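You operate a simulated robot arm through the tools that you are given. There is no shell and no other tool.

You run a simulated robot arm. Do the job below in one go: nothing can be reset, and whatever is moved stays where it is left.

TASK
Set the controls near the top of the short bench. At the end: the orange switch block is in the purple parts tray; the blue regulator stands on top of the red buffer; the lock lever of the switch fixture is set to locked; the knob of the regulator tester is turned to 4; the knob of the harness tester is turned to GREEN; whatever was shut is shut again. Leave all else as you found it, and nothing knocked over.

Only the result counts: the job must be done as asked and must still hold three seconds after the hand-in. Knocking over, shifting, dropping, spilling or breaking anything else fails it.

THE ROBOT
A 7-joint arm with a two-finger parallel gripper, fixed in place. Base frame: the origin is at the foot of the arm, x ahead of it, y to its left, z up; the work surface is at about z = 0. Units: m, rad, N and s.
With the tool pointing down near the work surface it reaches from about 0.24 to 0.62 m from the base axis. Its first joint turns from -1.152 to 1.152 rad. Payload 2.6 kg.
Tool frame: the origin (TCP) lies between the finger pads and is the grasp point; the fingertips stand 0.03 m ahead of it; z points along the fingers, y is the line along which they close. Largest opening 0.094 m; finger width 0.028, thickness 0.01; the body of the gripper, 0.05 by 0.096 m, starts 0.055 m behind the TCP.
Orientation is that of the tool frame in the base frame, as [roll, pitch, yaw] about the fixed x, y, z axes, in that order (R = Rz(yaw) Ry(pitch) Rx(roll)). With the fingers straight down and closing along the base's y, the tool's x points along the base's -x, its y along +y and its z along -z.

THE INTERFACE
- The arm moves only by the tool servo_tool. Its argument "deltas" is a list of rows, each a list of 3 entries, a list of its own where there are three numbers: the shift along the base's x, y, z in m, then the turn, a rotation vector about the base's x, y, z in rad, then the finger opening in m, from 0 to 0.094. In form: [[[tx, ty, tz], [rx, ry, rz], gripper], ...]. A call has 1 to 20 rows; each row shifts and turns the commanded pose from where the row before left it. Each row takes 0.2 s and may step no farther than 0.05 m and 0.15 rad from the row before; otherwise, or with a gripper value out of range, the whole call is refused. A pose out of reach is approached as far as the arm can. The call stops where the force on the tool passes 40 N (or 10 N more than at its start, if that is more) or the arm is blocked; 0.2 s more then pass. Each finger travels about 0.072 m/s and halts on what it meets, pressing with about 41 N; the grip force reading is that of the motor and also rises with nothing between the fingers. The clock runs only during rows and for 0.2 s after the last one: add rows that do not move to give the fingers time. The reply holds the time, the measured pose of the TCP, the force on the tool along the base axes, the opening and the grip force, in the units named above and with some noise, with the torque about the TCP (base axes, N m) and any sound that the robot's microphone picked up.
- Cameras (640 x 400 px; columns grow to the right, rows downward): "scene" is fixed at [0.0076, 0.4239, 0.5692]; the picture's right is [-0.94, -0.33, 0.00], its down [-0.19, 0.56, -0.81] and it looks along [0.27, -0.76, -0.59] (base axes); focal length 242 px, centre (320, 200). "wrist" rides on the gripper at [0.076, 0.014, -0.102] in the tool frame; the picture's right is [-0.18, 0.98, 0.00], its down [-0.75, -0.14, -0.64] and it looks along [-0.63, -0.12, 0.77] (tool axes); focal length 243 px, centre (320, 200). There is no depth. A picture from a camera that has moved, and an enlarged one, comes with that camera's place and axes in the base frame and with its lens. The place of the scene camera against the robot may be out by one fixed shift of up to 0.012 m in any direction.
- get_image(camera): a new picture of that camera. It takes no simulated time.
- inspect(camera, box): a new picture of the part [left, top, right, bottom] of that camera's present view, enlarged. It takes no simulated time.
- hand_in(): hands the job in; it is judged then, once.

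Places have to be worked out from the pictures, the camera data and where the tool is seen. Open the gripper and draw the arm clear of the work before you hand the job in, unless the task says otherwise.

The tools are called after ">>>" by a JSON object that holds its "api" and its "payload". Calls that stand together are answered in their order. servo_tool: Moves the arm, as the interface text tells. Its arguments: {"type":"object","properties":{"deltas":{"type":"array","items":{"type":"array"}}},"required":["deltas"]} The other tools are called the same way: get_image (camera) takes a picture; inspect (camera, box) takes an enlarged picture of a part of a camera's view; hand_in () hands the job in.

At the start:

```text
time_s: 0.0
eef_pos: [0.3909, -0.1771, 0.3364]
ee_rot: [-3.14, 0.001, -3.141]
contact_force: [-0.8, 0.1, 0.3]
ft_torque: [0.0, 0.02, 0.04]
opening: 0.0941
finger_force: 0.1
```

scene: 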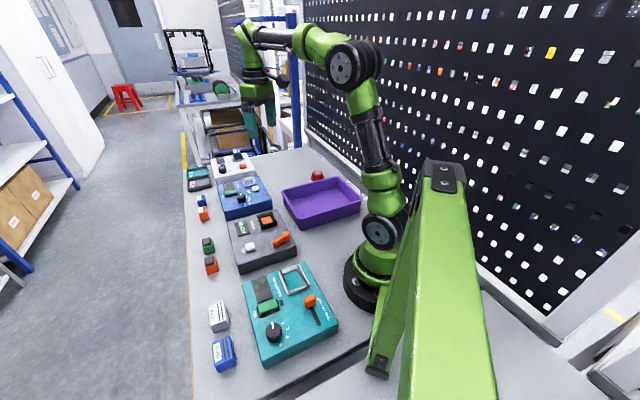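
wrist: 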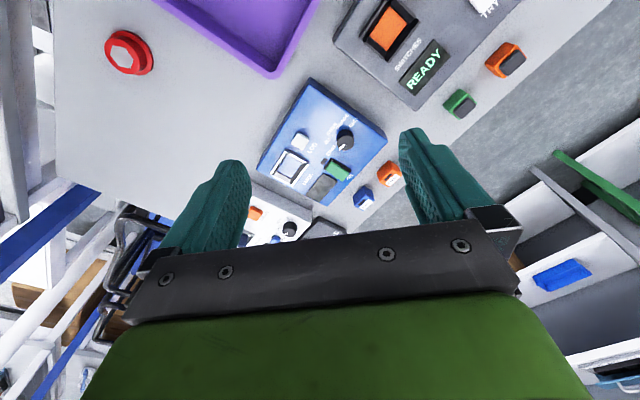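

I start by looking closely at the bench from both cameras to identify the fixtures, blocks and controls.

>>> {"api": "inspect", "payload": {"camera": "scene", "box": [180, 140, 300, 215]}}

>>> {"api": "inspect", "payload": {"camera": "scene", "box": [190, 200, 310, 275]}}

>>> {"api": "inspect", "payload": {"camera": "scene", "box": [190, 255, 350, 375]}}

>>> {"api": "inspect", "payload": {"camera": "wrist", "box": [240, 60, 420, 240]}}

```text
5.33 times, centred on (240, 178) of scene
camera zoom: at [0.0076, 0.4239, 0.5692], right [-0.94, -0.33, 0.0], down [-0.19, 0.56, -0.81], along [0.27, -0.76, -0.59], focal length 1291 px, centre (747, 320)
```

zoom: 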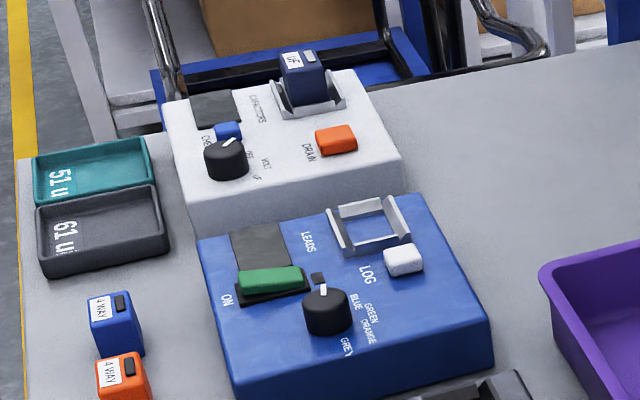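

```text
5.33 times, centred on (250, 238) of scene
camera zoom: at [0.0076, 0.4239, 0.5692], right [-0.94, -0.33, 0.0], down [-0.19, 0.56, -0.81], along [0.27, -0.76, -0.59], focal length 1291 px, centre (693, 0)
```

zoom: 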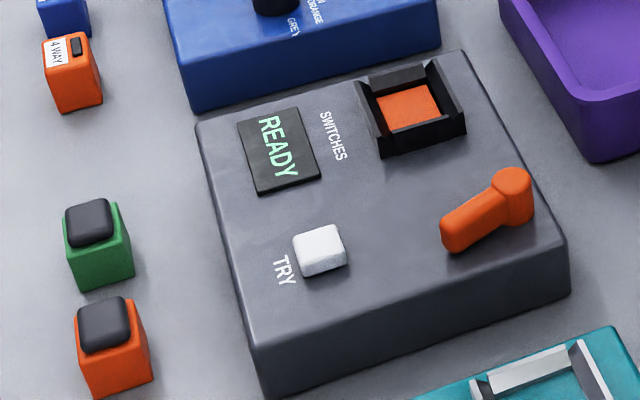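

```text
3.33 times, centred on (270, 315) of scene
camera zoom: at [0.0076, 0.4239, 0.5692], right [-0.94, -0.33, 0.0], down [-0.19, 0.56, -0.81], along [0.27, -0.76, -0.59], focal length 807 px, centre (487, -183)
```

zoom: 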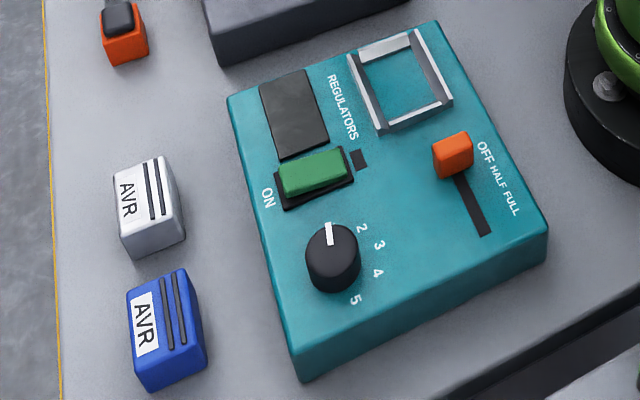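

```text
2.22 times, centred on (330, 150) of wrist
camera zoom: at [0.315, -0.1639, 0.4391], right [0.18, 0.98, 0.0], down [0.75, -0.14, 0.64], along [0.63, -0.12, -0.77], focal length 539 px, centre (298, 311)
```

zoom: 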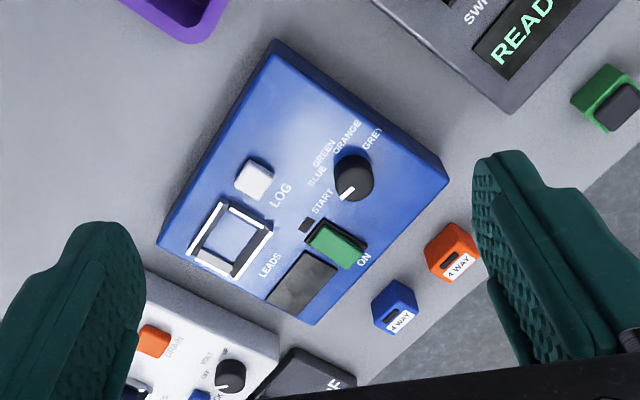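

The scene shows a teal regulator tester, grey switch fixture, blue harness ("LEADS") tester and white capacitor tester, loose blocks, and a red item behind the purple tray. I look closer at the red item, the switch fixture, and the tray before moving.

>>> {"api": "inspect", "payload": {"camera": "wrist", "box": [60, 0, 220, 100]}}

>>> {"api": "inspect", "payload": {"camera": "wrist", "box": [330, 0, 530, 125]}}

>>> {"api": "inspect", "payload": {"camera": "scene", "box": [270, 150, 380, 240]}}

>>> {"api": "inspect", "payload": {"camera": "scene", "box": [225, 205, 300, 265]}}

```text
4.00 times, centred on (140, 50) of wrist
camera zoom: at [0.315, -0.1639, 0.4391], right [0.18, 0.98, 0.0], down [0.75, -0.14, 0.64], along [0.63, -0.12, -0.77], focal length 970 px, centre (1040, 800)
```

zoom: 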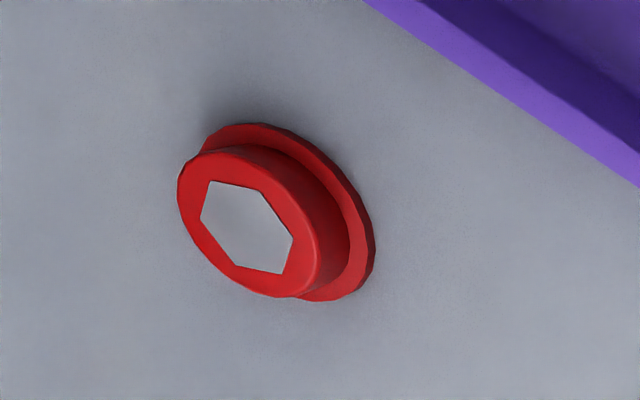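

```text
3.20 times, centred on (430, 62) of wrist
camera zoom: at [0.315, -0.1639, 0.4391], right [0.18, 0.98, 0.0], down [0.75, -0.14, 0.64], along [0.63, -0.12, -0.77], focal length 776 px, centre (-32, 640)
```

zoom: 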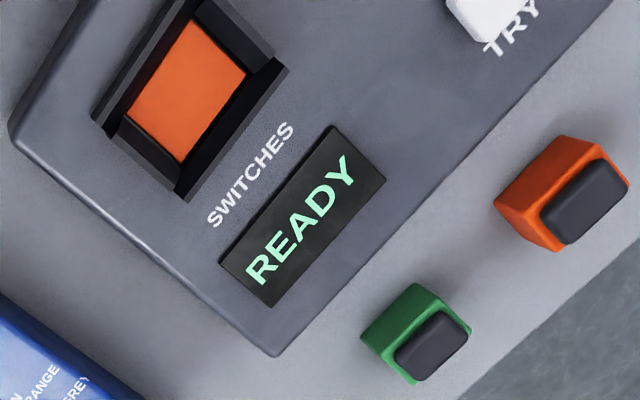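

```text
4.44 times, centred on (325, 195) of scene
camera zoom: at [0.0076, 0.4239, 0.5692], right [-0.94, -0.33, 0.0], down [-0.19, 0.56, -0.81], along [0.27, -0.76, -0.59], focal length 1076 px, centre (298, 222)
```

zoom: 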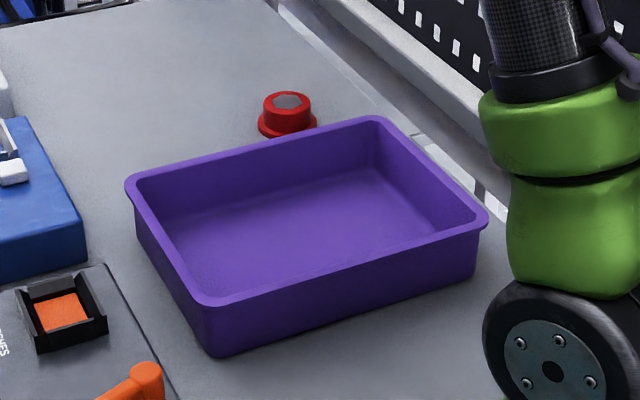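

```text
6.67 times, centred on (262, 235) of scene
camera zoom: at [0.0076, 0.4239, 0.5692], right [-0.94, -0.33, 0.0], down [-0.19, 0.56, -0.81], along [0.27, -0.76, -0.59], focal length 1614 px, centre (703, -33)
```

zoom: 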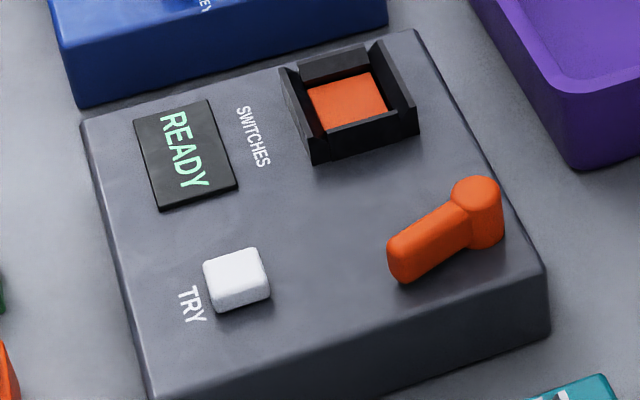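

The nest insert is orange but the loose orange block with black rocker by the grey fixture is the switch block; the blue "AVR" block is the regulator, and the red flanged cylinder is the buffer. I move high over the teal/grey fixtures to survey them from above.

>>> {"api": "servo_tool", "payload": {"deltas": [[[-0.01, 0.042, 0], [0, 0, 0], 0.094], [[-0.01, 0.042, 0], [0, 0, 0], 0.094], [[-0.01, 0.042, 0], [0, 0, 0], 0.094], [[-0.01, 0.042, 0], [0, 0, 0], 0.094], [[-0.01, 0.042, 0], [0, 0, 0], 0.094], [[-0.01, 0.042, 0], [0, 0, 0], 0.094], [[-0.01, 0.042, 0], [0, 0, 0], 0.094], [[-0.01, 0.042, 0], [0, 0, 0], 0.094], [[-0.01, 0.042, 0], [0, 0, 0], 0.094], [[0, 0, 0], [0, 0, 0], 0.094]]}}

>>> {"api": "get_image", "payload": {"camera": "wrist"}}

>>> {"api": "get_image", "payload": {"camera": "scene"}}

```text
time_s: 2.2
eef_pos: [0.2971, 0.1958, 0.3384]
ee_rot: [3.14, 0.0, -3.141]
contact_force: [-0.1, 0.6, -0.1]
ft_torque: [0.01, 0.04, 0.0]
opening: 0.0942
finger_force: 0.0
```

```text
taken
camera wrist: at [0.222, 0.2091, 0.4409], right [0.18, 0.98, 0.0], down [0.75, -0.14, 0.64], along [0.63, -0.12, -0.77], focal length 243 px, centre (320, 200)
```

wrist: 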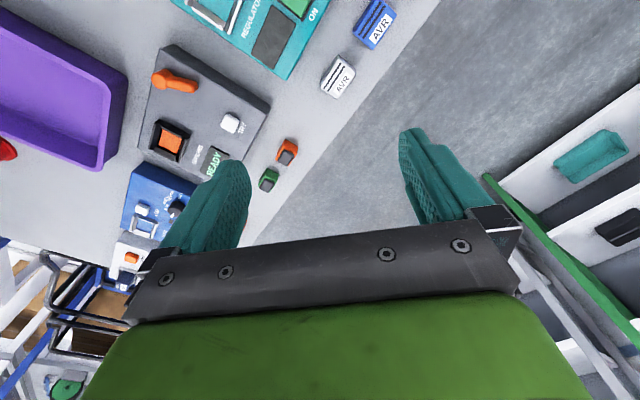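

```text
taken
```

scene: 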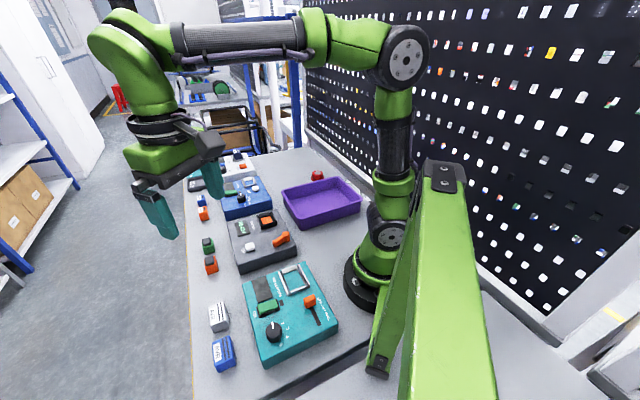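

This view shows both fixtures. I enlarge the switch fixture's lever and the regulator tester from above to read marks.

>>> {"api": "inspect", "payload": {"camera": "wrist", "box": [130, 40, 280, 180]}}

>>> {"api": "inspect", "payload": {"camera": "wrist", "box": [230, 0, 420, 120]}}

```text
2.86 times, centred on (205, 110) of wrist
camera zoom: at [0.222, 0.2091, 0.4409], right [0.18, 0.98, 0.0], down [0.75, -0.14, 0.64], along [0.63, -0.12, -0.77], focal length 693 px, centre (649, 457)
```

zoom: 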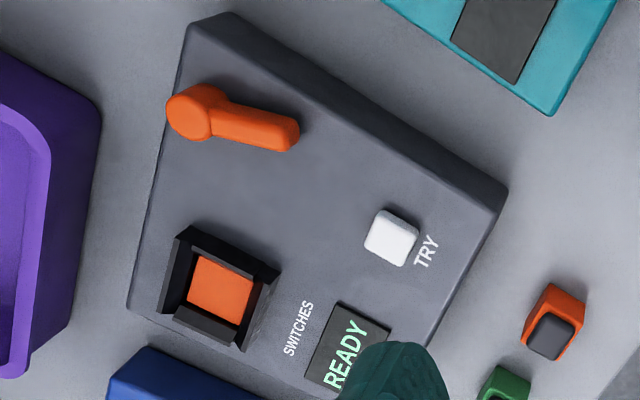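

```text
3.33 times, centred on (325, 60) of wrist
camera zoom: at [0.222, 0.2091, 0.4409], right [0.18, 0.98, 0.0], down [0.75, -0.14, 0.64], along [0.63, -0.12, -0.77], focal length 809 px, centre (303, 667)
```

zoom: 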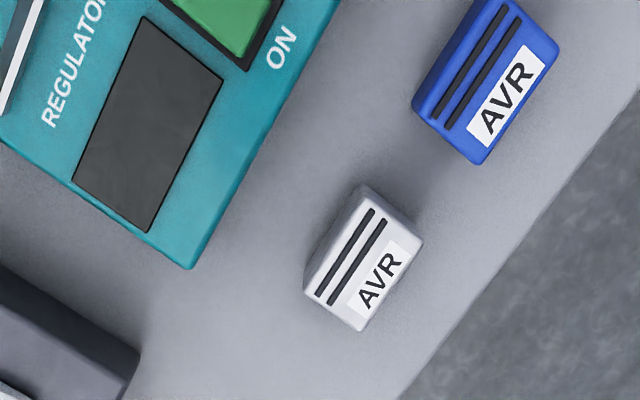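

The bench runs at 45° to the base axes; the lever hub is near (0.27,-0.025) with its arm pointing to about (0.29,0.01). No labels are visible yet, so I rotate the tool -90° about z so that the wrist camera looks along -y at the switch fixture from closer.

>>> {"api": "servo_tool", "payload": {"deltas": [[[-0.002, -0.007, -0.005], [0, 0, -0.1428], 0.094], [[-0.002, -0.007, -0.005], [0, 0, -0.1428], 0.094], [[-0.002, -0.007, -0.005], [0, 0, -0.1428], 0.094], [[-0.002, -0.007, -0.005], [0, 0, -0.1428], 0.094], [[-0.002, -0.007, -0.005], [0, 0, -0.1428], 0.094], [[-0.002, -0.007, -0.005], [0, 0, -0.1428], 0.094], [[-0.002, -0.007, -0.005], [0, 0, -0.1428], 0.094], [[-0.002, -0.007, -0.005], [0, 0, -0.1428], 0.094], [[-0.002, -0.007, -0.005], [0, 0, -0.1428], 0.094], [[-0.002, -0.007, -0.005], [0, 0, -0.1428], 0.094], [[-0.002, -0.007, -0.005], [0, 0, -0.1428], 0.094], [[0, 0, 0], [0, 0, 0], 0.094]]}}

>>> {"api": "get_image", "payload": {"camera": "wrist"}}

```text
time_s: 4.8
eef_pos: [0.2794, 0.1236, 0.2826]
ee_rot: [3.141, 0.001, 1.57]
contact_force: [-0.5, -0.6, -0.1]
ft_torque: [0.02, 0.0, 0.02]
opening: 0.0939
finger_force: 0.0
```

```text
taken
camera wrist: at [0.2932, 0.1983, 0.3853], right [0.98, -0.19, 0.0], down [-0.14, -0.75, 0.64], along [-0.12, -0.63, -0.77], focal length 243 px, centre (320, 200)
```

wrist: 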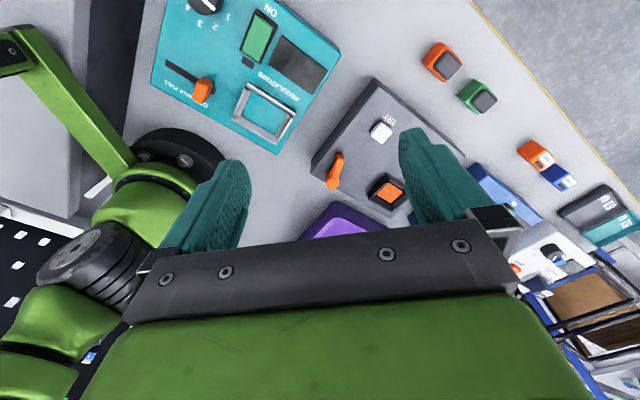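

Now both the teal tester and grey fixture are in view. I enlarge each.

>>> {"api": "inspect", "payload": {"camera": "wrist", "box": [310, 110, 420, 220]}}

>>> {"api": "inspect", "payload": {"camera": "wrist", "box": [150, 0, 330, 150]}}

>>> {"api": "inspect", "payload": {"camera": "wrist", "box": [400, 30, 520, 130]}}

```text
3.64 times, centred on (365, 165) of wrist
camera zoom: at [0.2932, 0.1983, 0.3853], right [0.98, -0.19, 0.0], down [-0.14, -0.75, 0.64], along [-0.12, -0.63, -0.77], focal length 882 px, centre (156, 327)
```

zoom: 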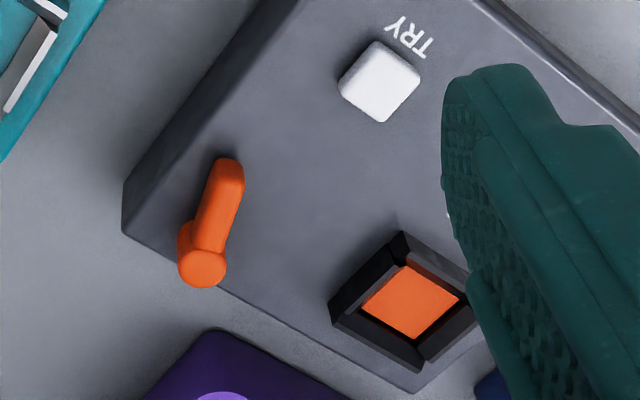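

```text
2.67 times, centred on (240, 75) of wrist
camera zoom: at [0.2932, 0.1983, 0.3853], right [0.98, -0.19, 0.0], down [-0.14, -0.75, 0.64], along [-0.12, -0.63, -0.77], focal length 647 px, centre (533, 533)
```

zoom: 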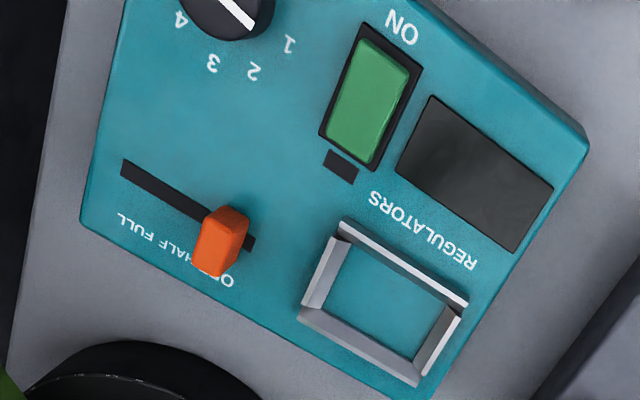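

```text
4.00 times, centred on (460, 80) of wrist
camera zoom: at [0.2932, 0.1983, 0.3853], right [0.98, -0.19, 0.0], down [-0.14, -0.75, 0.64], along [-0.12, -0.63, -0.77], focal length 970 px, centre (-240, 680)
```

zoom: 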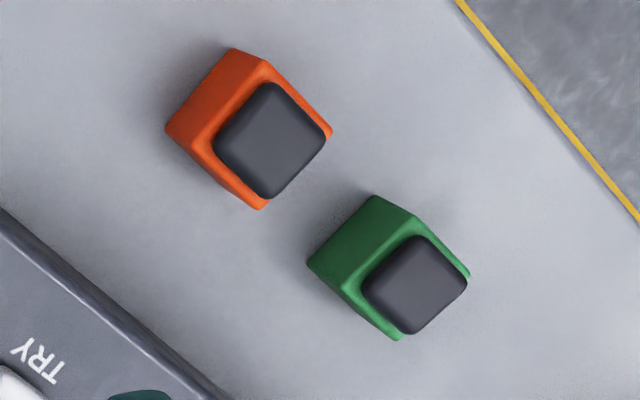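

The knob, slider and rocker of the teal tester are clear; the switch lever has a vertical hub and arm pointing roughly toward the bench front. I drop closer to the lever to search for marks.

>>> {"api": "servo_tool", "payload": {"deltas": [[[0.002, -0.01, -0.03], [0, 0, 0], 0.094], [[0.002, -0.01, -0.03], [0, 0, 0], 0.094], [[0.002, -0.01, -0.03], [0, 0, 0], 0.094], [[0.0, -0.0, -0.02], [0, 0, 0], 0.094], [[0, 0, 0], [0, 0, 0], 0.094]]}}

>>> {"api": "get_image", "payload": {"camera": "wrist"}}

>>> {"api": "inspect", "payload": {"camera": "wrist", "box": [250, 80, 410, 200]}}

```text
time_s: 6.0
eef_pos: [0.286, 0.095, 0.1725]
ee_rot: [3.14, -0.001, 1.57]
contact_force: [0.5, 0.1, -0.4]
ft_torque: [0.01, -0.02, -0.01]
opening: 0.0941
finger_force: 0.0
```

```text
taken
camera wrist: at [0.2988, 0.1696, 0.2751], right [0.98, -0.18, 0.0], down [-0.14, -0.75, 0.64], along [-0.12, -0.63, -0.77], focal length 243 px, centre (320, 200)
```

wrist: 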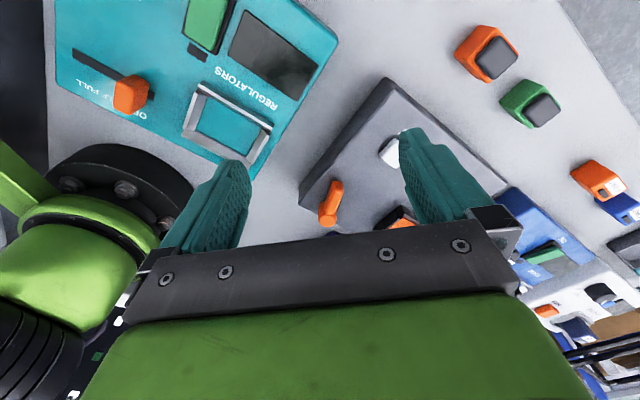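

```text
3.33 times, centred on (330, 140) of wrist
camera zoom: at [0.2988, 0.1696, 0.2751], right [0.98, -0.18, 0.0], down [-0.14, -0.75, 0.64], along [-0.12, -0.63, -0.77], focal length 809 px, centre (287, 400)
```

zoom: 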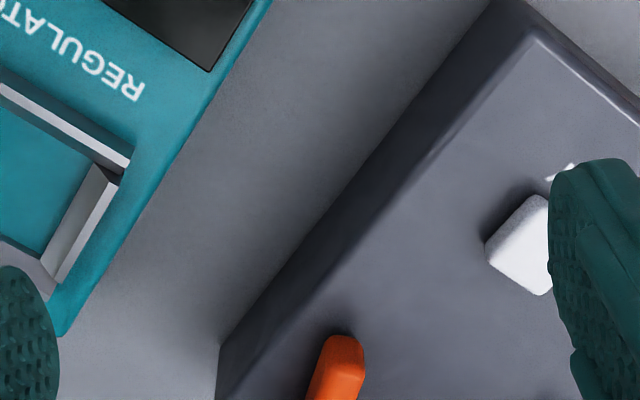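

No marks by the lever, so I'll probe it later. First the orange switch block at about (0.44,0.10): I rise, turn +45° so the fingers close along the bench's front-back direction, and hover above it for a precise look.

>>> {"api": "servo_tool", "payload": {"deltas": [[[0.02, 0.0, 0.02], [0, 0, 0.1309], 0.094], [[0.025, 0.0, 0.01], [0, 0, 0.1309], 0.094], [[0.025, 0.0, 0.0], [0, 0, 0.1309], 0.094], [[0.025, 0.0, 0.0], [0, 0, 0.1309], 0.094], [[0.025, 0.0, 0.0], [0, 0, 0.1309], 0.094], [[0.025, 0.005, 0.0], [0, 0, 0.1309], 0.094], [[0.0, 0.0, 0.0], [0, 0, 0.0], 0.094]]}}

>>> {"api": "get_image", "payload": {"camera": "wrist"}}

>>> {"api": "inspect", "payload": {"camera": "wrist", "box": [240, 20, 400, 140]}}

```text
time_s: 7.6
eef_pos: [0.432, 0.0994, 0.2023]
ee_rot: [-3.141, 0.0, 2.357]
contact_force: [0.0, -0.5, -0.3]
ft_torque: [0.01, 0.01, -0.01]
opening: 0.094
finger_force: 0.2
```

```text
taken
camera wrist: at [0.3875, 0.161, 0.3055], right [0.82, 0.57, 0.0], down [0.43, -0.63, 0.64], along [0.36, -0.53, -0.77], focal length 243 px, centre (320, 200)
```

wrist: 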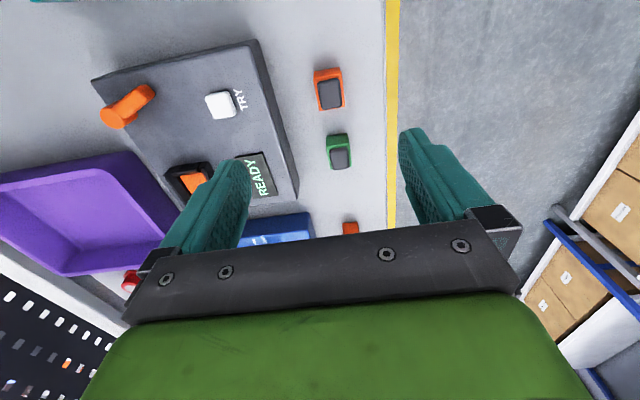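

```text
3.33 times, centred on (320, 80) of wrist
camera zoom: at [0.3875, 0.161, 0.3055], right [0.82, 0.57, 0.0], down [0.43, -0.63, 0.64], along [0.36, -0.53, -0.77], focal length 809 px, centre (320, 600)
```

zoom: 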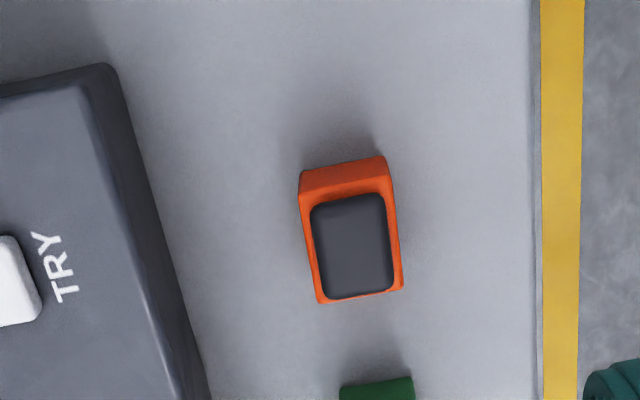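

The orange block sits at about (0.440,0.1015), aligned with the 45° bench axis (edge angle ≈44°), about 3 cm in size. I narrow the fingers to 6 cm, descend, and close on it.

>>> {"api": "servo_tool", "payload": {"deltas": [[[0.008, 0.002, -0.04], [0, 0, 0], 0.06], [[0, 0, -0.04], [0, 0, 0], 0.06], [[0, 0, -0.035], [0, 0, 0], 0.06], [[0, 0, -0.03], [0, 0, 0], 0.06], [[0, 0, -0.013], [0, 0, 0], 0.06], [[0, 0, -0.01], [0, 0, 0], 0.06], [[0, 0, 0], [0, 0, 0], 0.06]]}}

>>> {"api": "get_image", "payload": {"camera": "wrist"}}

```text
time_s: 9.2
eef_pos: [0.4376, 0.1032, 0.031]
ee_rot: [3.141, 0.0, 2.358]
contact_force: [-1.3, -0.7, 0.2]
ft_torque: [-0.01, 0.04, 0.0]
opening: 0.0599
finger_force: 0.1
```

```text
taken
camera wrist: at [0.3926, 0.1659, 0.1335], right [0.82, 0.57, 0.0], down [0.43, -0.63, 0.64], along [0.36, -0.53, -0.77], focal length 243 px, centre (320, 200)
```

wrist: 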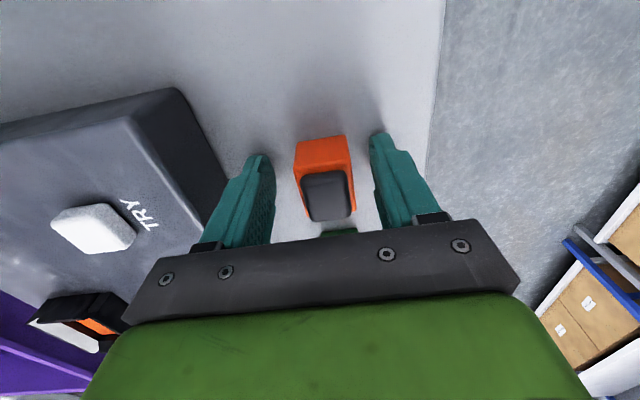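

The block is centred between the fingers. I raise 3 mm off the table and close.

>>> {"api": "servo_tool", "payload": {"deltas": [[[0, 0, 0.003], [0, 0, 0], 0.06], [[0, 0, 0], [0, 0, 0], 0.03], [[0, 0, 0], [0, 0, 0], 0.01], [[0, 0, 0], [0, 0, 0], 0.01], [[0, 0, 0], [0, 0, 0], 0.01]]}}

```text
time_s: 10.4
eef_pos: [0.4389, 0.1028, 0.0348]
ee_rot: [-3.141, 0.0, 2.357]
contact_force: [-0.1, -1.5, 7.7]
ft_torque: [-0.03, -0.01, 0.02]
opening: 0.0284
finger_force: 40.8
```

Gripped (opening 0.0284, 41 N). I lift straight up and then travel toward the tray at height.

>>> {"api": "servo_tool", "payload": {"deltas": [[[0, 0, 0.03], [0, 0, 0], 0.01], [[0, 0, 0.045], [0, 0, 0], 0.01], [[0, 0, 0.045], [0, 0, 0], 0.01], [[0, 0, 0.045], [0, 0, 0], 0.01], [[-0.02, -0.04, 0], [0, 0, 0], 0.01], [[-0.02, -0.04, 0], [0, 0, 0], 0.01], [[-0.02, -0.04, 0], [0, 0, 0], 0.01], [[-0.02, -0.04, 0], [0, 0, 0], 0.01], [[-0.02, -0.04, 0], [0, 0, 0], 0.01], [[-0.02, -0.04, 0], [0, 0, 0], 0.01], [[0, 0, 0], [0, 0, 0], 0.01]]}}

>>> {"api": "get_image", "payload": {"camera": "wrist"}}

>>> {"api": "get_image", "payload": {"camera": "scene"}}

```text
time_s: 12.8
eef_pos: [0.3211, -0.1373, 0.2019]
ee_rot: [3.141, -0.001, 2.358]
contact_force: [0.0, 0.0, -0.4]
ft_torque: [-0.05, 0.01, 0.01]
opening: 0.0285
finger_force: 41.2
```

```text
taken
camera wrist: at [0.2765, -0.0749, 0.3041], right [0.82, 0.57, 0.0], down [0.43, -0.63, 0.64], along [0.36, -0.53, -0.77], focal length 243 px, centre (320, 200)
```

wrist: 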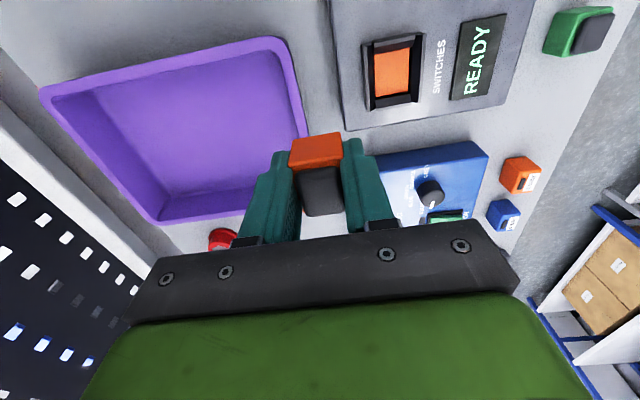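

```text
taken
```

scene: 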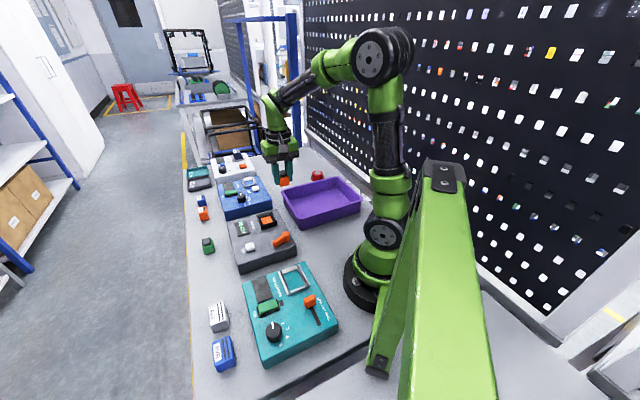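

The tray's rim corners put its centre near (0.24,-0.27), about 0.24 × 0.19 m. I move over (0.25,-0.27) and descend partway into it.

>>> {"api": "servo_tool", "payload": {"deltas": [[[-0.018, -0.033, 0], [0, 0, 0], 0.01], [[-0.018, -0.033, 0], [0, 0, 0], 0.01], [[-0.018, -0.033, 0], [0, 0, 0], 0.01], [[-0.018, -0.033, 0], [0, 0, 0], 0.01], [[0, 0, -0.04], [0, 0, 0], 0.01], [[0, 0, -0.04], [0, 0, 0], 0.01], [[0, 0, 0], [0, 0, 0], 0.01]]}}

>>> {"api": "get_image", "payload": {"camera": "wrist"}}

>>> {"api": "inspect", "payload": {"camera": "scene", "box": [260, 140, 380, 240]}}

```text
time_s: 14.4
eef_pos: [0.2441, -0.2729, 0.1212]
ee_rot: [-3.141, 0.001, 2.355]
contact_force: [0.2, 0.4, -0.3]
ft_torque: [0.03, 0.0, 0.0]
opening: 0.0284
finger_force: 41.0
```

```text
taken
camera wrist: at [0.2005, -0.21, 0.2249], right [0.83, 0.56, 0.0], down [0.43, -0.63, 0.64], along [0.36, -0.53, -0.77], focal length 243 px, centre (320, 200)
```

wrist: 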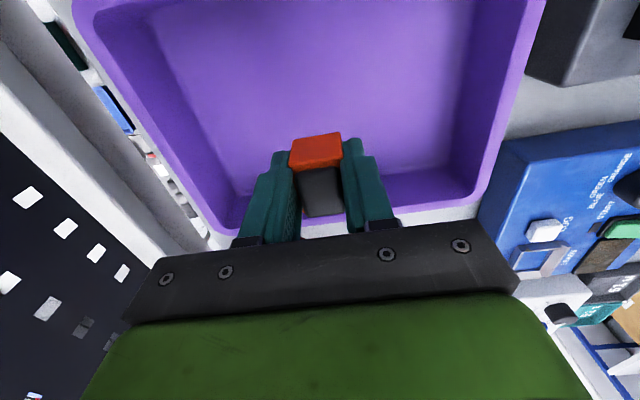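

```text
4.00 times, centred on (320, 190) of scene
camera zoom: at [0.0076, 0.4238, 0.5692], right [-0.94, -0.33, 0.0], down [-0.19, 0.56, -0.81], along [0.27, -0.76, -0.59], focal length 968 px, centre (320, 240)
```

zoom: 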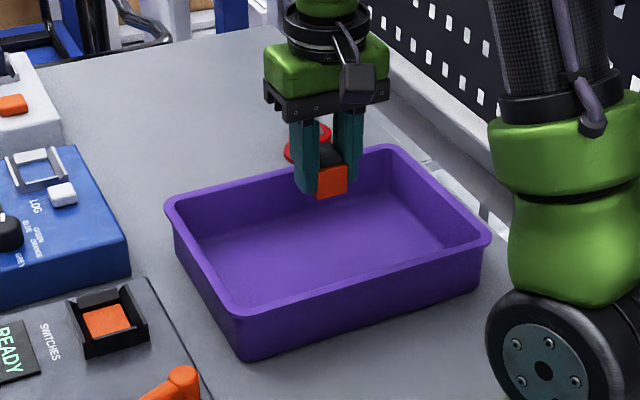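

The gripper is well within the tray opening. I lower to the tray floor, slowing for the last millimetres.

>>> {"api": "servo_tool", "payload": {"deltas": [[[0, 0, -0.035], [0, 0, 0], 0.01], [[0, 0, -0.03], [0, 0, 0], 0.01], [[0, 0, -0.009], [0, 0, 0], 0.01], [[0, 0, -0.003], [0, 0, 0], 0.01], [[0, 0, 0], [0, 0, 0], 0.01]]}}

```text
time_s: 15.6
eef_pos: [0.2456, -0.2683, 0.0456]
ee_rot: [-3.141, 0.0, 2.354]
contact_force: [0.9, -0.2, 0.3]
ft_torque: [0.0, 0.02, -0.02]
opening: 0.0286
finger_force: 40.9
```

No contact yet at 0.0456; I keep lowering in 2 mm steps.

>>> {"api": "servo_tool", "payload": {"deltas": [[[0, 0, -0.002], [0, 0, 0], 0.01], [[0, 0, -0.002], [0, 0, 0], 0.01], [[0, 0, 0], [0, 0, 0], 0.01]]}}

```text
time_s: 16.4
eef_pos: [0.2458, -0.2704, 0.0412]
ee_rot: [3.141, 0.002, 2.357]
contact_force: [0.0, 1.6, 7.1]
ft_torque: [0.05, 0.03, 0.01]
opening: 0.0288
finger_force: 41.7
```

Vertical force rose to 7 N: the block is on the tray floor. I release it and withdraw upward.

>>> {"api": "servo_tool", "payload": {"deltas": [[[0, 0, 0], [0, 0, 0], 0.045], [[0, 0, 0], [0, 0, 0], 0.06], [[0, 0, 0], [0, 0, 0], 0.06], [[0, 0, 0.03], [0, 0, 0], 0.06], [[0, 0, 0.04], [0, 0, 0], 0.06], [[0, 0, 0.05], [0, 0, 0], 0.06], [[0, 0, 0.05], [0, 0, 0], 0.09], [[0, 0, 0], [0, 0, 0], 0.094]]}}

>>> {"api": "get_image", "payload": {"camera": "wrist"}}

>>> {"api": "inspect", "payload": {"camera": "scene", "box": [260, 140, 380, 240]}}

```text
time_s: 18.2
eef_pos: [0.2452, -0.2712, 0.2069]
ee_rot: [3.141, 0.001, 2.355]
contact_force: [0.2, 0.1, -0.1]
ft_torque: [-0.02, 0.02, 0.02]
opening: 0.0939
finger_force: 0.0
```

```text
taken
camera wrist: at [0.2008, -0.2083, 0.3099], right [0.82, 0.57, 0.0], down [0.43, -0.63, 0.64], along [0.36, -0.53, -0.77], focal length 243 px, centre (320, 200)
```

wrist: 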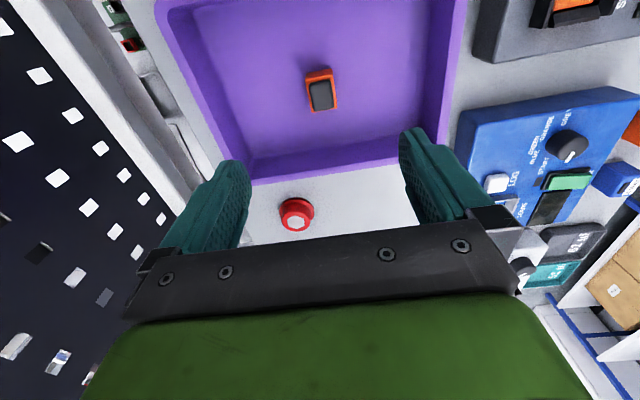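

```text
4.00 times, centred on (320, 190) of scene
camera zoom: at [0.0076, 0.4239, 0.5692], right [-0.94, -0.33, 0.0], down [-0.19, 0.56, -0.81], along [0.27, -0.76, -0.59], focal length 968 px, centre (320, 240)
```

zoom: 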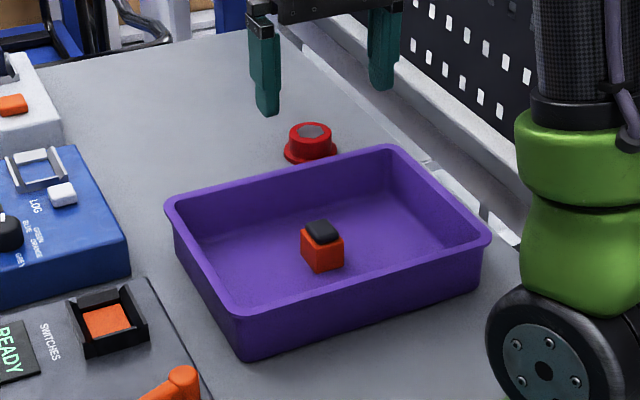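

The orange block stands in the tray. While here I move toward the red buffer for a precise look at its position and height.

>>> {"api": "servo_tool", "payload": {"deltas": [[[0.015, -0.04, 0], [0, 0, 0], 0.094], [[0.015, -0.04, 0], [0, 0, 0], 0.094], [[0.015, -0.04, 0], [0, 0, 0], 0.094], [[0.015, -0.04, 0], [0, 0, 0], 0.094], [[0, 0, 0], [0, 0, 0], 0.094]]}}

>>> {"api": "get_image", "payload": {"camera": "wrist"}}

>>> {"api": "inspect", "payload": {"camera": "wrist", "box": [250, 30, 410, 150]}}

```text
time_s: 19.4
eef_pos: [0.3053, -0.4316, 0.2061]
ee_rot: [-3.141, 0.0, 2.358]
contact_force: [0.5, 0.6, -0.2]
ft_torque: [0.02, 0.02, -0.01]
opening: 0.094
finger_force: 0.1
```

```text
taken
camera wrist: at [0.2625, -0.3688, 0.3101], right [0.82, 0.57, 0.0], down [0.43, -0.63, 0.64], along [0.36, -0.53, -0.77], focal length 243 px, centre (320, 200)
```

wrist: 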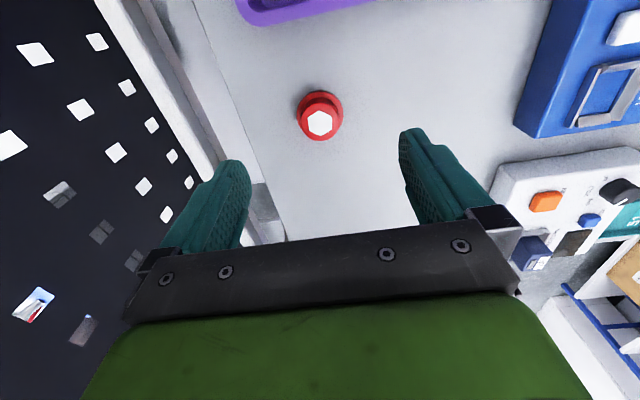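

```text
3.33 times, centred on (330, 90) of wrist
camera zoom: at [0.2625, -0.3688, 0.3101], right [0.82, 0.57, 0.0], down [0.43, -0.63, 0.64], along [0.36, -0.53, -0.77], focal length 809 px, centre (287, 567)
```

zoom: 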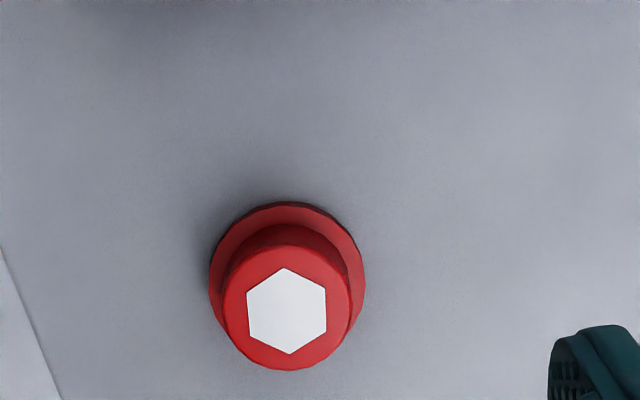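

The buffer's top is a ~46 mm disc at about (0.328,-0.463), height ~0.03 m. Next I travel high to the blue regulator at about (0.265,0.277) to measure it.

>>> {"api": "servo_tool", "payload": {"deltas": [[[0.01, 0.047, 0], [0, 0, 0], 0.094], [[0.01, 0.047, 0], [0, 0, 0], 0.094], [[0.01, 0.047, 0], [0, 0, 0], 0.094], [[0.005, 0.047, 0], [0, 0, 0], 0.094], [[0.005, 0.047, 0], [0, 0, 0], 0.094], [[0.0, 0.047, 0], [0, 0, 0], 0.094], [[0.0, 0.047, 0], [0, 0, 0], 0.094], [[0.0, 0.047, 0], [0, 0, 0], 0.094], [[0.0, 0.047, 0], [0, 0, 0], 0.094], [[-0.01, 0.047, 0], [0, 0, 0], 0.094], [[-0.01, 0.047, 0], [0, 0, 0], 0.094], [[-0.015, 0.047, 0], [0, 0, 0], 0.094], [[-0.015, 0.047, 0], [0, 0, 0], 0.094], [[-0.015, 0.047, 0], [0, 0, 0], 0.094], [[-0.015, 0.047, 0], [0, 0, 0], 0.094], [[0, 0, 0], [0, 0, 0], 0.094]]}}

>>> {"api": "get_image", "payload": {"camera": "wrist"}}

>>> {"api": "inspect", "payload": {"camera": "wrist", "box": [240, 20, 400, 140]}}

```text
time_s: 22.8
eef_pos: [0.2675, 0.2746, 0.2113]
ee_rot: [3.141, -0.001, 2.356]
contact_force: [0.0, 0.7, 0.7]
ft_torque: [-0.04, 0.0, 0.0]
opening: 0.0942
finger_force: 0.2
```

```text
taken
camera wrist: at [0.2227, 0.3382, 0.3141], right [0.83, 0.56, 0.0], down [0.43, -0.63, 0.64], along [0.36, -0.53, -0.77], focal length 243 px, centre (320, 200)
```

wrist: 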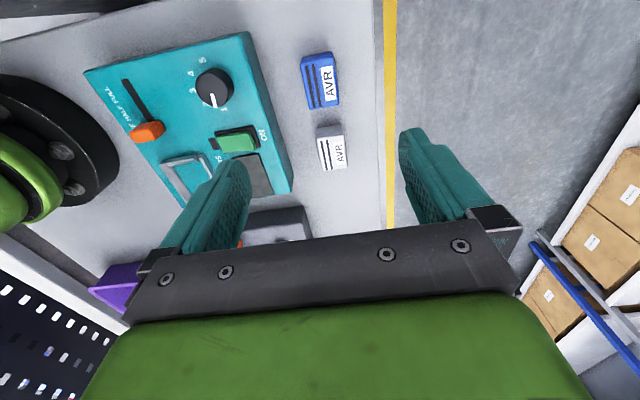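

```text
3.33 times, centred on (320, 80) of wrist
camera zoom: at [0.2227, 0.3382, 0.3141], right [0.83, 0.56, 0.0], down [0.43, -0.63, 0.64], along [0.36, -0.53, -0.77], focal length 809 px, centre (320, 600)
```

zoom: 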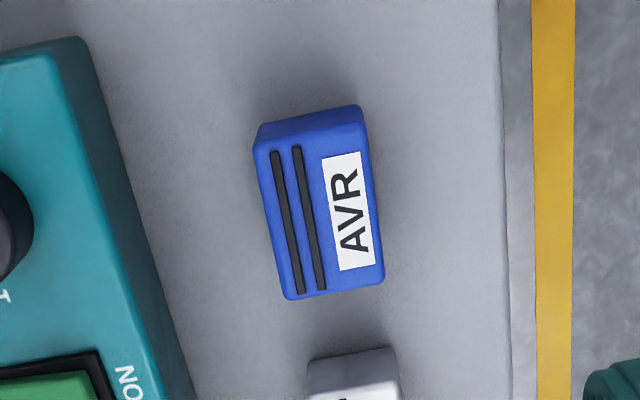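

The blue regulator measures about 35 × 49 × 33 mm, centred near (0.2653,0.278), aligned with the bench axes. I descend with a 6 cm opening, tips about 8 mm above the table.

>>> {"api": "servo_tool", "payload": {"deltas": [[[-0.002, 0.003, -0.04], [0, 0, 0], 0.06], [[0, 0, -0.04], [0, 0, 0], 0.06], [[0, 0, -0.035], [0, 0, 0], 0.06], [[0, 0, -0.03], [0, 0, 0], 0.06], [[0, 0, -0.02], [0, 0, 0], 0.06], [[0, 0, -0.008], [0, 0, 0], 0.06], [[0, 0, 0], [0, 0, 0], 0.06]]}}

>>> {"api": "get_image", "payload": {"camera": "wrist"}}

```text
time_s: 24.4
eef_pos: [0.2669, 0.2778, 0.0347]
ee_rot: [-3.141, 0.0, 2.357]
contact_force: [0.7, -0.3, -0.7]
ft_torque: [0.0, 0.01, 0.04]
opening: 0.0602
finger_force: 0.2
```

```text
taken
camera wrist: at [0.2219, 0.3404, 0.1368], right [0.82, 0.57, 0.0], down [0.43, -0.63, 0.64], along [0.36, -0.53, -0.77], focal length 243 px, centre (320, 200)
```

wrist: 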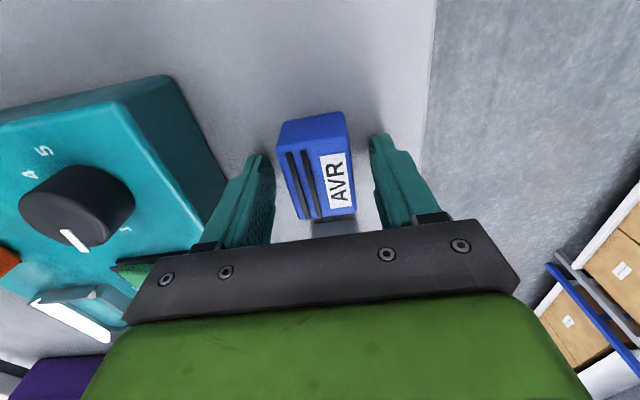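

The regulator is centred between the fingers. I raise 4 mm and grip.

>>> {"api": "servo_tool", "payload": {"deltas": [[[0, 0, 0.004], [0, 0, 0], 0.06], [[0, 0, 0], [0, 0, 0], 0.03], [[0, 0, 0], [0, 0, 0], 0.01], [[0, 0, 0], [0, 0, 0], 0.01], [[0, 0, 0], [0, 0, 0], 0.01]]}}

```text
time_s: 25.6
eef_pos: [0.2665, 0.2776, 0.0399]
ee_rot: [3.14, 0.0, 2.357]
contact_force: [0.8, -2.1, 2.3]
ft_torque: [-0.1, -0.05, -0.04]
opening: 0.0348
finger_force: 40.6
```

Gripped at 34.8 mm. I lift and carry it back at height toward the buffer.

>>> {"api": "servo_tool", "payload": {"deltas": [[[0, 0, 0.03], [0, 0, 0], 0.01], [[0, 0, 0.045], [0, 0, 0], 0.01], [[0, 0, 0.045], [0, 0, 0], 0.01], [[0, 0, 0.045], [0, 0, 0], 0.01], [[0.015, -0.047, 0], [0, 0, 0], 0.01], [[0.015, -0.047, 0], [0, 0, 0], 0.01], [[0.015, -0.047, 0], [0, 0, 0], 0.01], [[0.015, -0.047, 0], [0, 0, 0], 0.01], [[0.01, -0.047, 0], [0, 0, 0], 0.01], [[0.01, -0.047, 0], [0, 0, 0], 0.01], [[0.0, -0.047, 0], [0, 0, 0], 0.01], [[0.0, -0.047, 0], [0, 0, 0], 0.01], [[0.0, -0.047, 0], [0, 0, 0], 0.01], [[0.0, -0.047, 0], [0, 0, 0], 0.01], [[0.0, -0.047, 0], [0, 0, 0], 0.01], [[0.0, -0.047, 0], [0, 0, 0], 0.01], [[-0.005, -0.047, 0], [0, 0, 0], 0.01], [[-0.01, -0.047, 0], [0, 0, 0], 0.01], [[-0.01, -0.03, 0], [0, 0, 0], 0.01], [[0, 0, 0], [0, 0, 0], 0.01]]}}

>>> {"api": "get_image", "payload": {"camera": "wrist"}}

>>> {"api": "inspect", "payload": {"camera": "scene", "box": [260, 100, 400, 220]}}

```text
time_s: 29.8
eef_pos: [0.3202, -0.4116, 0.2055]
ee_rot: [3.141, 0.001, 2.357]
contact_force: [-0.2, -0.8, -1.1]
ft_torque: [0.01, 0.02, -0.02]
opening: 0.0355
finger_force: 41.3
```

```text
taken
camera wrist: at [0.2755, -0.3499, 0.3075], right [0.82, 0.57, 0.0], down [0.43, -0.63, 0.64], along [0.36, -0.53, -0.77], focal length 243 px, centre (320, 200)
```

wrist: 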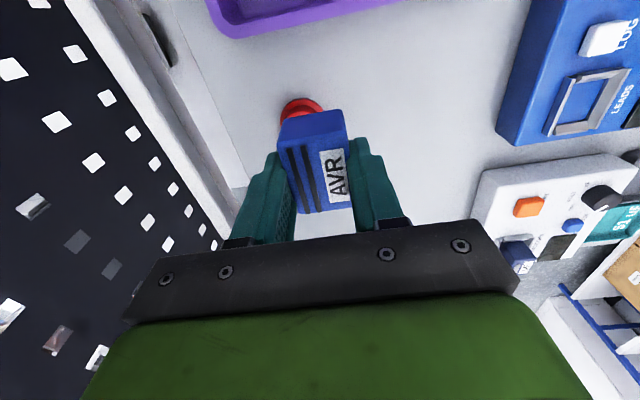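

```text
3.33 times, centred on (330, 160) of scene
camera zoom: at [0.0076, 0.4238, 0.5692], right [-0.94, -0.33, 0.0], down [-0.19, 0.56, -0.81], along [0.27, -0.76, -0.59], focal length 807 px, centre (287, 333)
```

zoom: 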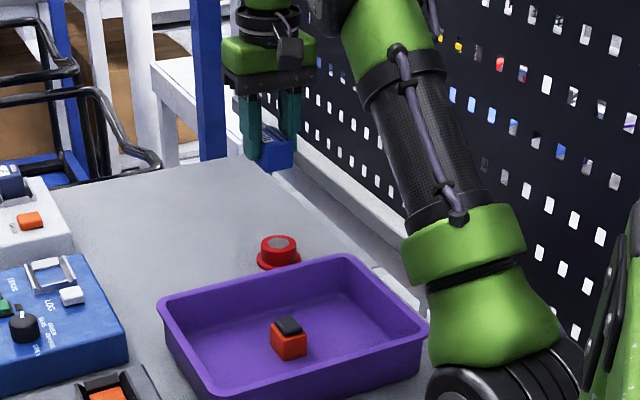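

The regulator hangs level in the gripper, with the buffer visible just behind it. I move over (0.328,-0.463) and descend to about 0.11 for an alignment check.

>>> {"api": "servo_tool", "payload": {"deltas": [[[0.004, -0.026, 0], [0, 0, 0], 0.01], [[0.004, -0.025, 0], [0, 0, 0], 0.01], [[0, 0, -0.035], [0, 0, 0], 0.01], [[0, 0, -0.035], [0, 0, 0], 0.01], [[0, 0, -0.02], [0, 0, 0], 0.01], [[0, 0, 0], [0, 0, 0], 0.01]]}}

>>> {"api": "get_image", "payload": {"camera": "wrist"}}

>>> {"api": "inspect", "payload": {"camera": "wrist", "box": [240, 70, 400, 190]}}

>>> {"api": "inspect", "payload": {"camera": "scene", "box": [280, 130, 360, 190]}}

```text
time_s: 31.2
eef_pos: [0.3235, -0.4601, 0.1158]
ee_rot: [-3.141, 0.001, 2.354]
contact_force: [0.3, 0.7, -1.1]
ft_torque: [0.0, -0.01, 0.02]
opening: 0.035
finger_force: 40.9
```

```text
taken
camera wrist: at [0.2792, -0.3986, 0.2193], right [0.83, 0.56, 0.0], down [0.43, -0.63, 0.64], along [0.36, -0.53, -0.77], focal length 243 px, centre (320, 200)
```

wrist: 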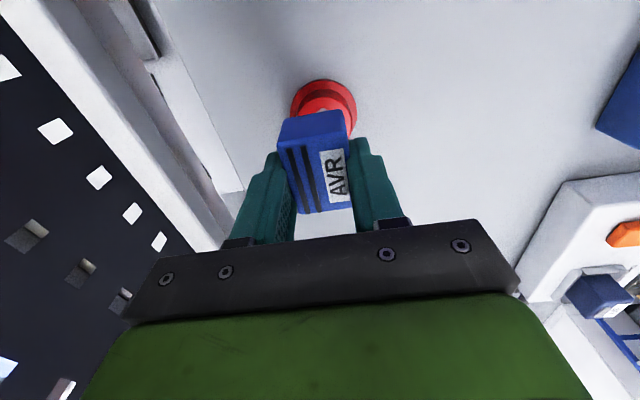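

```text
3.33 times, centred on (320, 130) of wrist
camera zoom: at [0.2792, -0.3986, 0.2193], right [0.83, 0.56, 0.0], down [0.43, -0.63, 0.64], along [0.36, -0.53, -0.77], focal length 809 px, centre (320, 433)
```

zoom: 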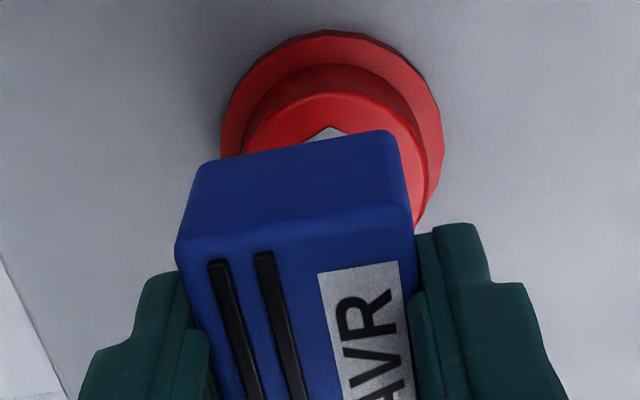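

```text
6.67 times, centred on (320, 160) of scene
camera zoom: at [0.0076, 0.4238, 0.5692], right [-0.94, -0.33, 0.0], down [-0.19, 0.56, -0.81], along [0.27, -0.76, -0.59], focal length 1614 px, centre (320, 467)
```

zoom: 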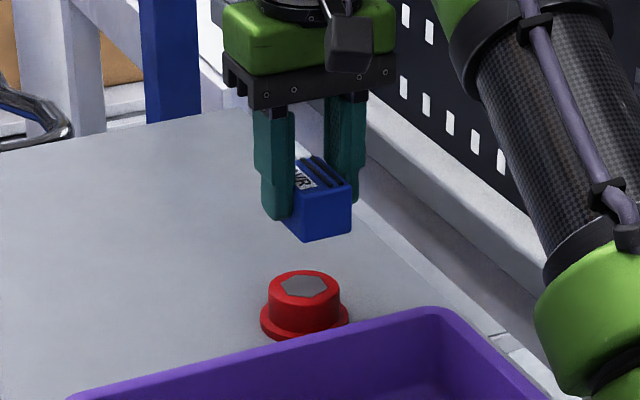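

The buffer centre appears about 3 mm toward +e2 of the block centre in both views. I shift (+0.003,+0.002) and lower to about 0.087.

>>> {"api": "servo_tool", "payload": {"deltas": [[[0.003, 0.002, 0], [0, 0, 0], 0.01], [[0, 0, -0.02], [0, 0, 0], 0.01], [[0, 0, -0.008], [0, 0, 0], 0.01], [[0, 0, 0], [0, 0, 0], 0.01]]}}

>>> {"api": "inspect", "payload": {"camera": "wrist", "box": [240, 70, 400, 190]}}

>>> {"api": "inspect", "payload": {"camera": "scene", "box": [280, 130, 360, 190]}}

```text
time_s: 32.2
eef_pos: [0.3295, -0.46, 0.0869]
ee_rot: [3.141, 0.0, 2.357]
contact_force: [0.9, 0.5, -0.8]
ft_torque: [0.0, -0.03, 0.0]
opening: 0.0351
finger_force: 40.6
```

```text
3.33 times, centred on (320, 130) of wrist
camera zoom: at [0.2846, -0.398, 0.1899], right [0.83, 0.56, 0.0], down [0.43, -0.63, 0.64], along [0.36, -0.53, -0.77], focal length 809 px, centre (320, 433)
```

zoom: 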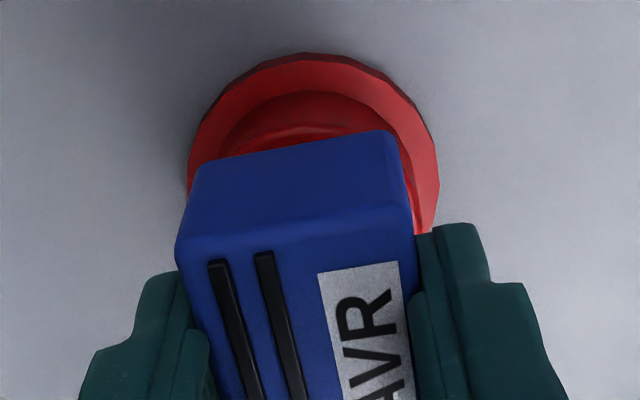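

```text
6.67 times, centred on (320, 160) of scene
camera zoom: at [0.0076, 0.4238, 0.5692], right [-0.94, -0.33, 0.0], down [-0.19, 0.56, -0.81], along [0.27, -0.76, -0.59], focal length 1614 px, centre (320, 467)
```

zoom: 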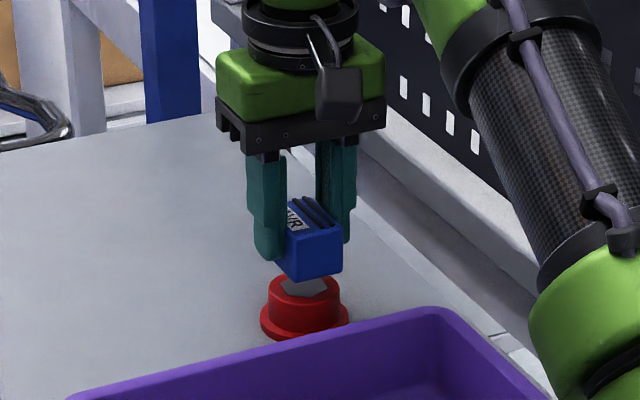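

Alignment is within ~2 mm. I nudge (-0.002,+0.001) and lower gently toward contact.

>>> {"api": "servo_tool", "payload": {"deltas": [[[-0.002, 0.001, -0.004], [0, 0, 0], 0.01], [[0, 0, -0.003], [0, 0, 0], 0.01], [[0, 0, -0.002], [0, 0, 0], 0.01], [[0, 0, 0], [0, 0, 0], 0.01]]}}

```text
time_s: 33.2
eef_pos: [0.3276, -0.4586, 0.0781]
ee_rot: [3.141, 0.001, 2.355]
contact_force: [-0.7, -0.2, -2.0]
ft_torque: [-0.01, 0.0, 0.02]
opening: 0.0352
finger_force: 40.7
```

No contact yet at 0.078. I continue in 1.5–2 mm steps.

>>> {"api": "servo_tool", "payload": {"deltas": [[[0, 0, -0.002], [0, 0, 0], 0.01], [[0, 0, -0.002], [0, 0, 0], 0.01], [[0, 0, 0], [0, 0, 0], 0.01]]}}

>>> {"api": "inspect", "payload": {"camera": "scene", "box": [290, 145, 350, 190]}}

```text
time_s: 34.0
eef_pos: [0.3298, -0.4577, 0.0756]
ee_rot: [-3.141, 0.0, 2.356]
contact_force: [0.2, -0.1, -1.1]
ft_torque: [0.0, 0.01, 0.0]
opening: 0.0351
finger_force: 40.9
```

```text
8.89 times, centred on (320, 168) of scene
camera zoom: at [0.0076, 0.4238, 0.5692], right [-0.94, -0.33, 0.0], down [-0.19, 0.56, -0.81], along [0.27, -0.76, -0.59], focal length 2152 px, centre (320, 489)
```

zoom: 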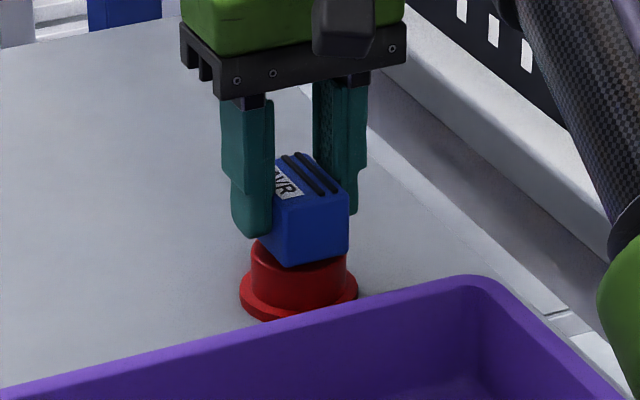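

The block nearly rests on the buffer. I continue down 1 mm at a time until the force rises.

>>> {"api": "servo_tool", "payload": {"deltas": [[[0, 0, -0.0015], [0, 0, 0], 0.01], [[0, 0, -0.0015], [0, 0, 0], 0.01], [[0, 0, 0], [0, 0, 0], 0.01]]}}

```text
time_s: 34.8
eef_pos: [0.3289, -0.4584, 0.0708]
ee_rot: [-3.141, 0.002, 2.356]
contact_force: [0.0, 0.0, -1.0]
ft_torque: [0.02, -0.01, 0.0]
opening: 0.035
finger_force: 41.2
```

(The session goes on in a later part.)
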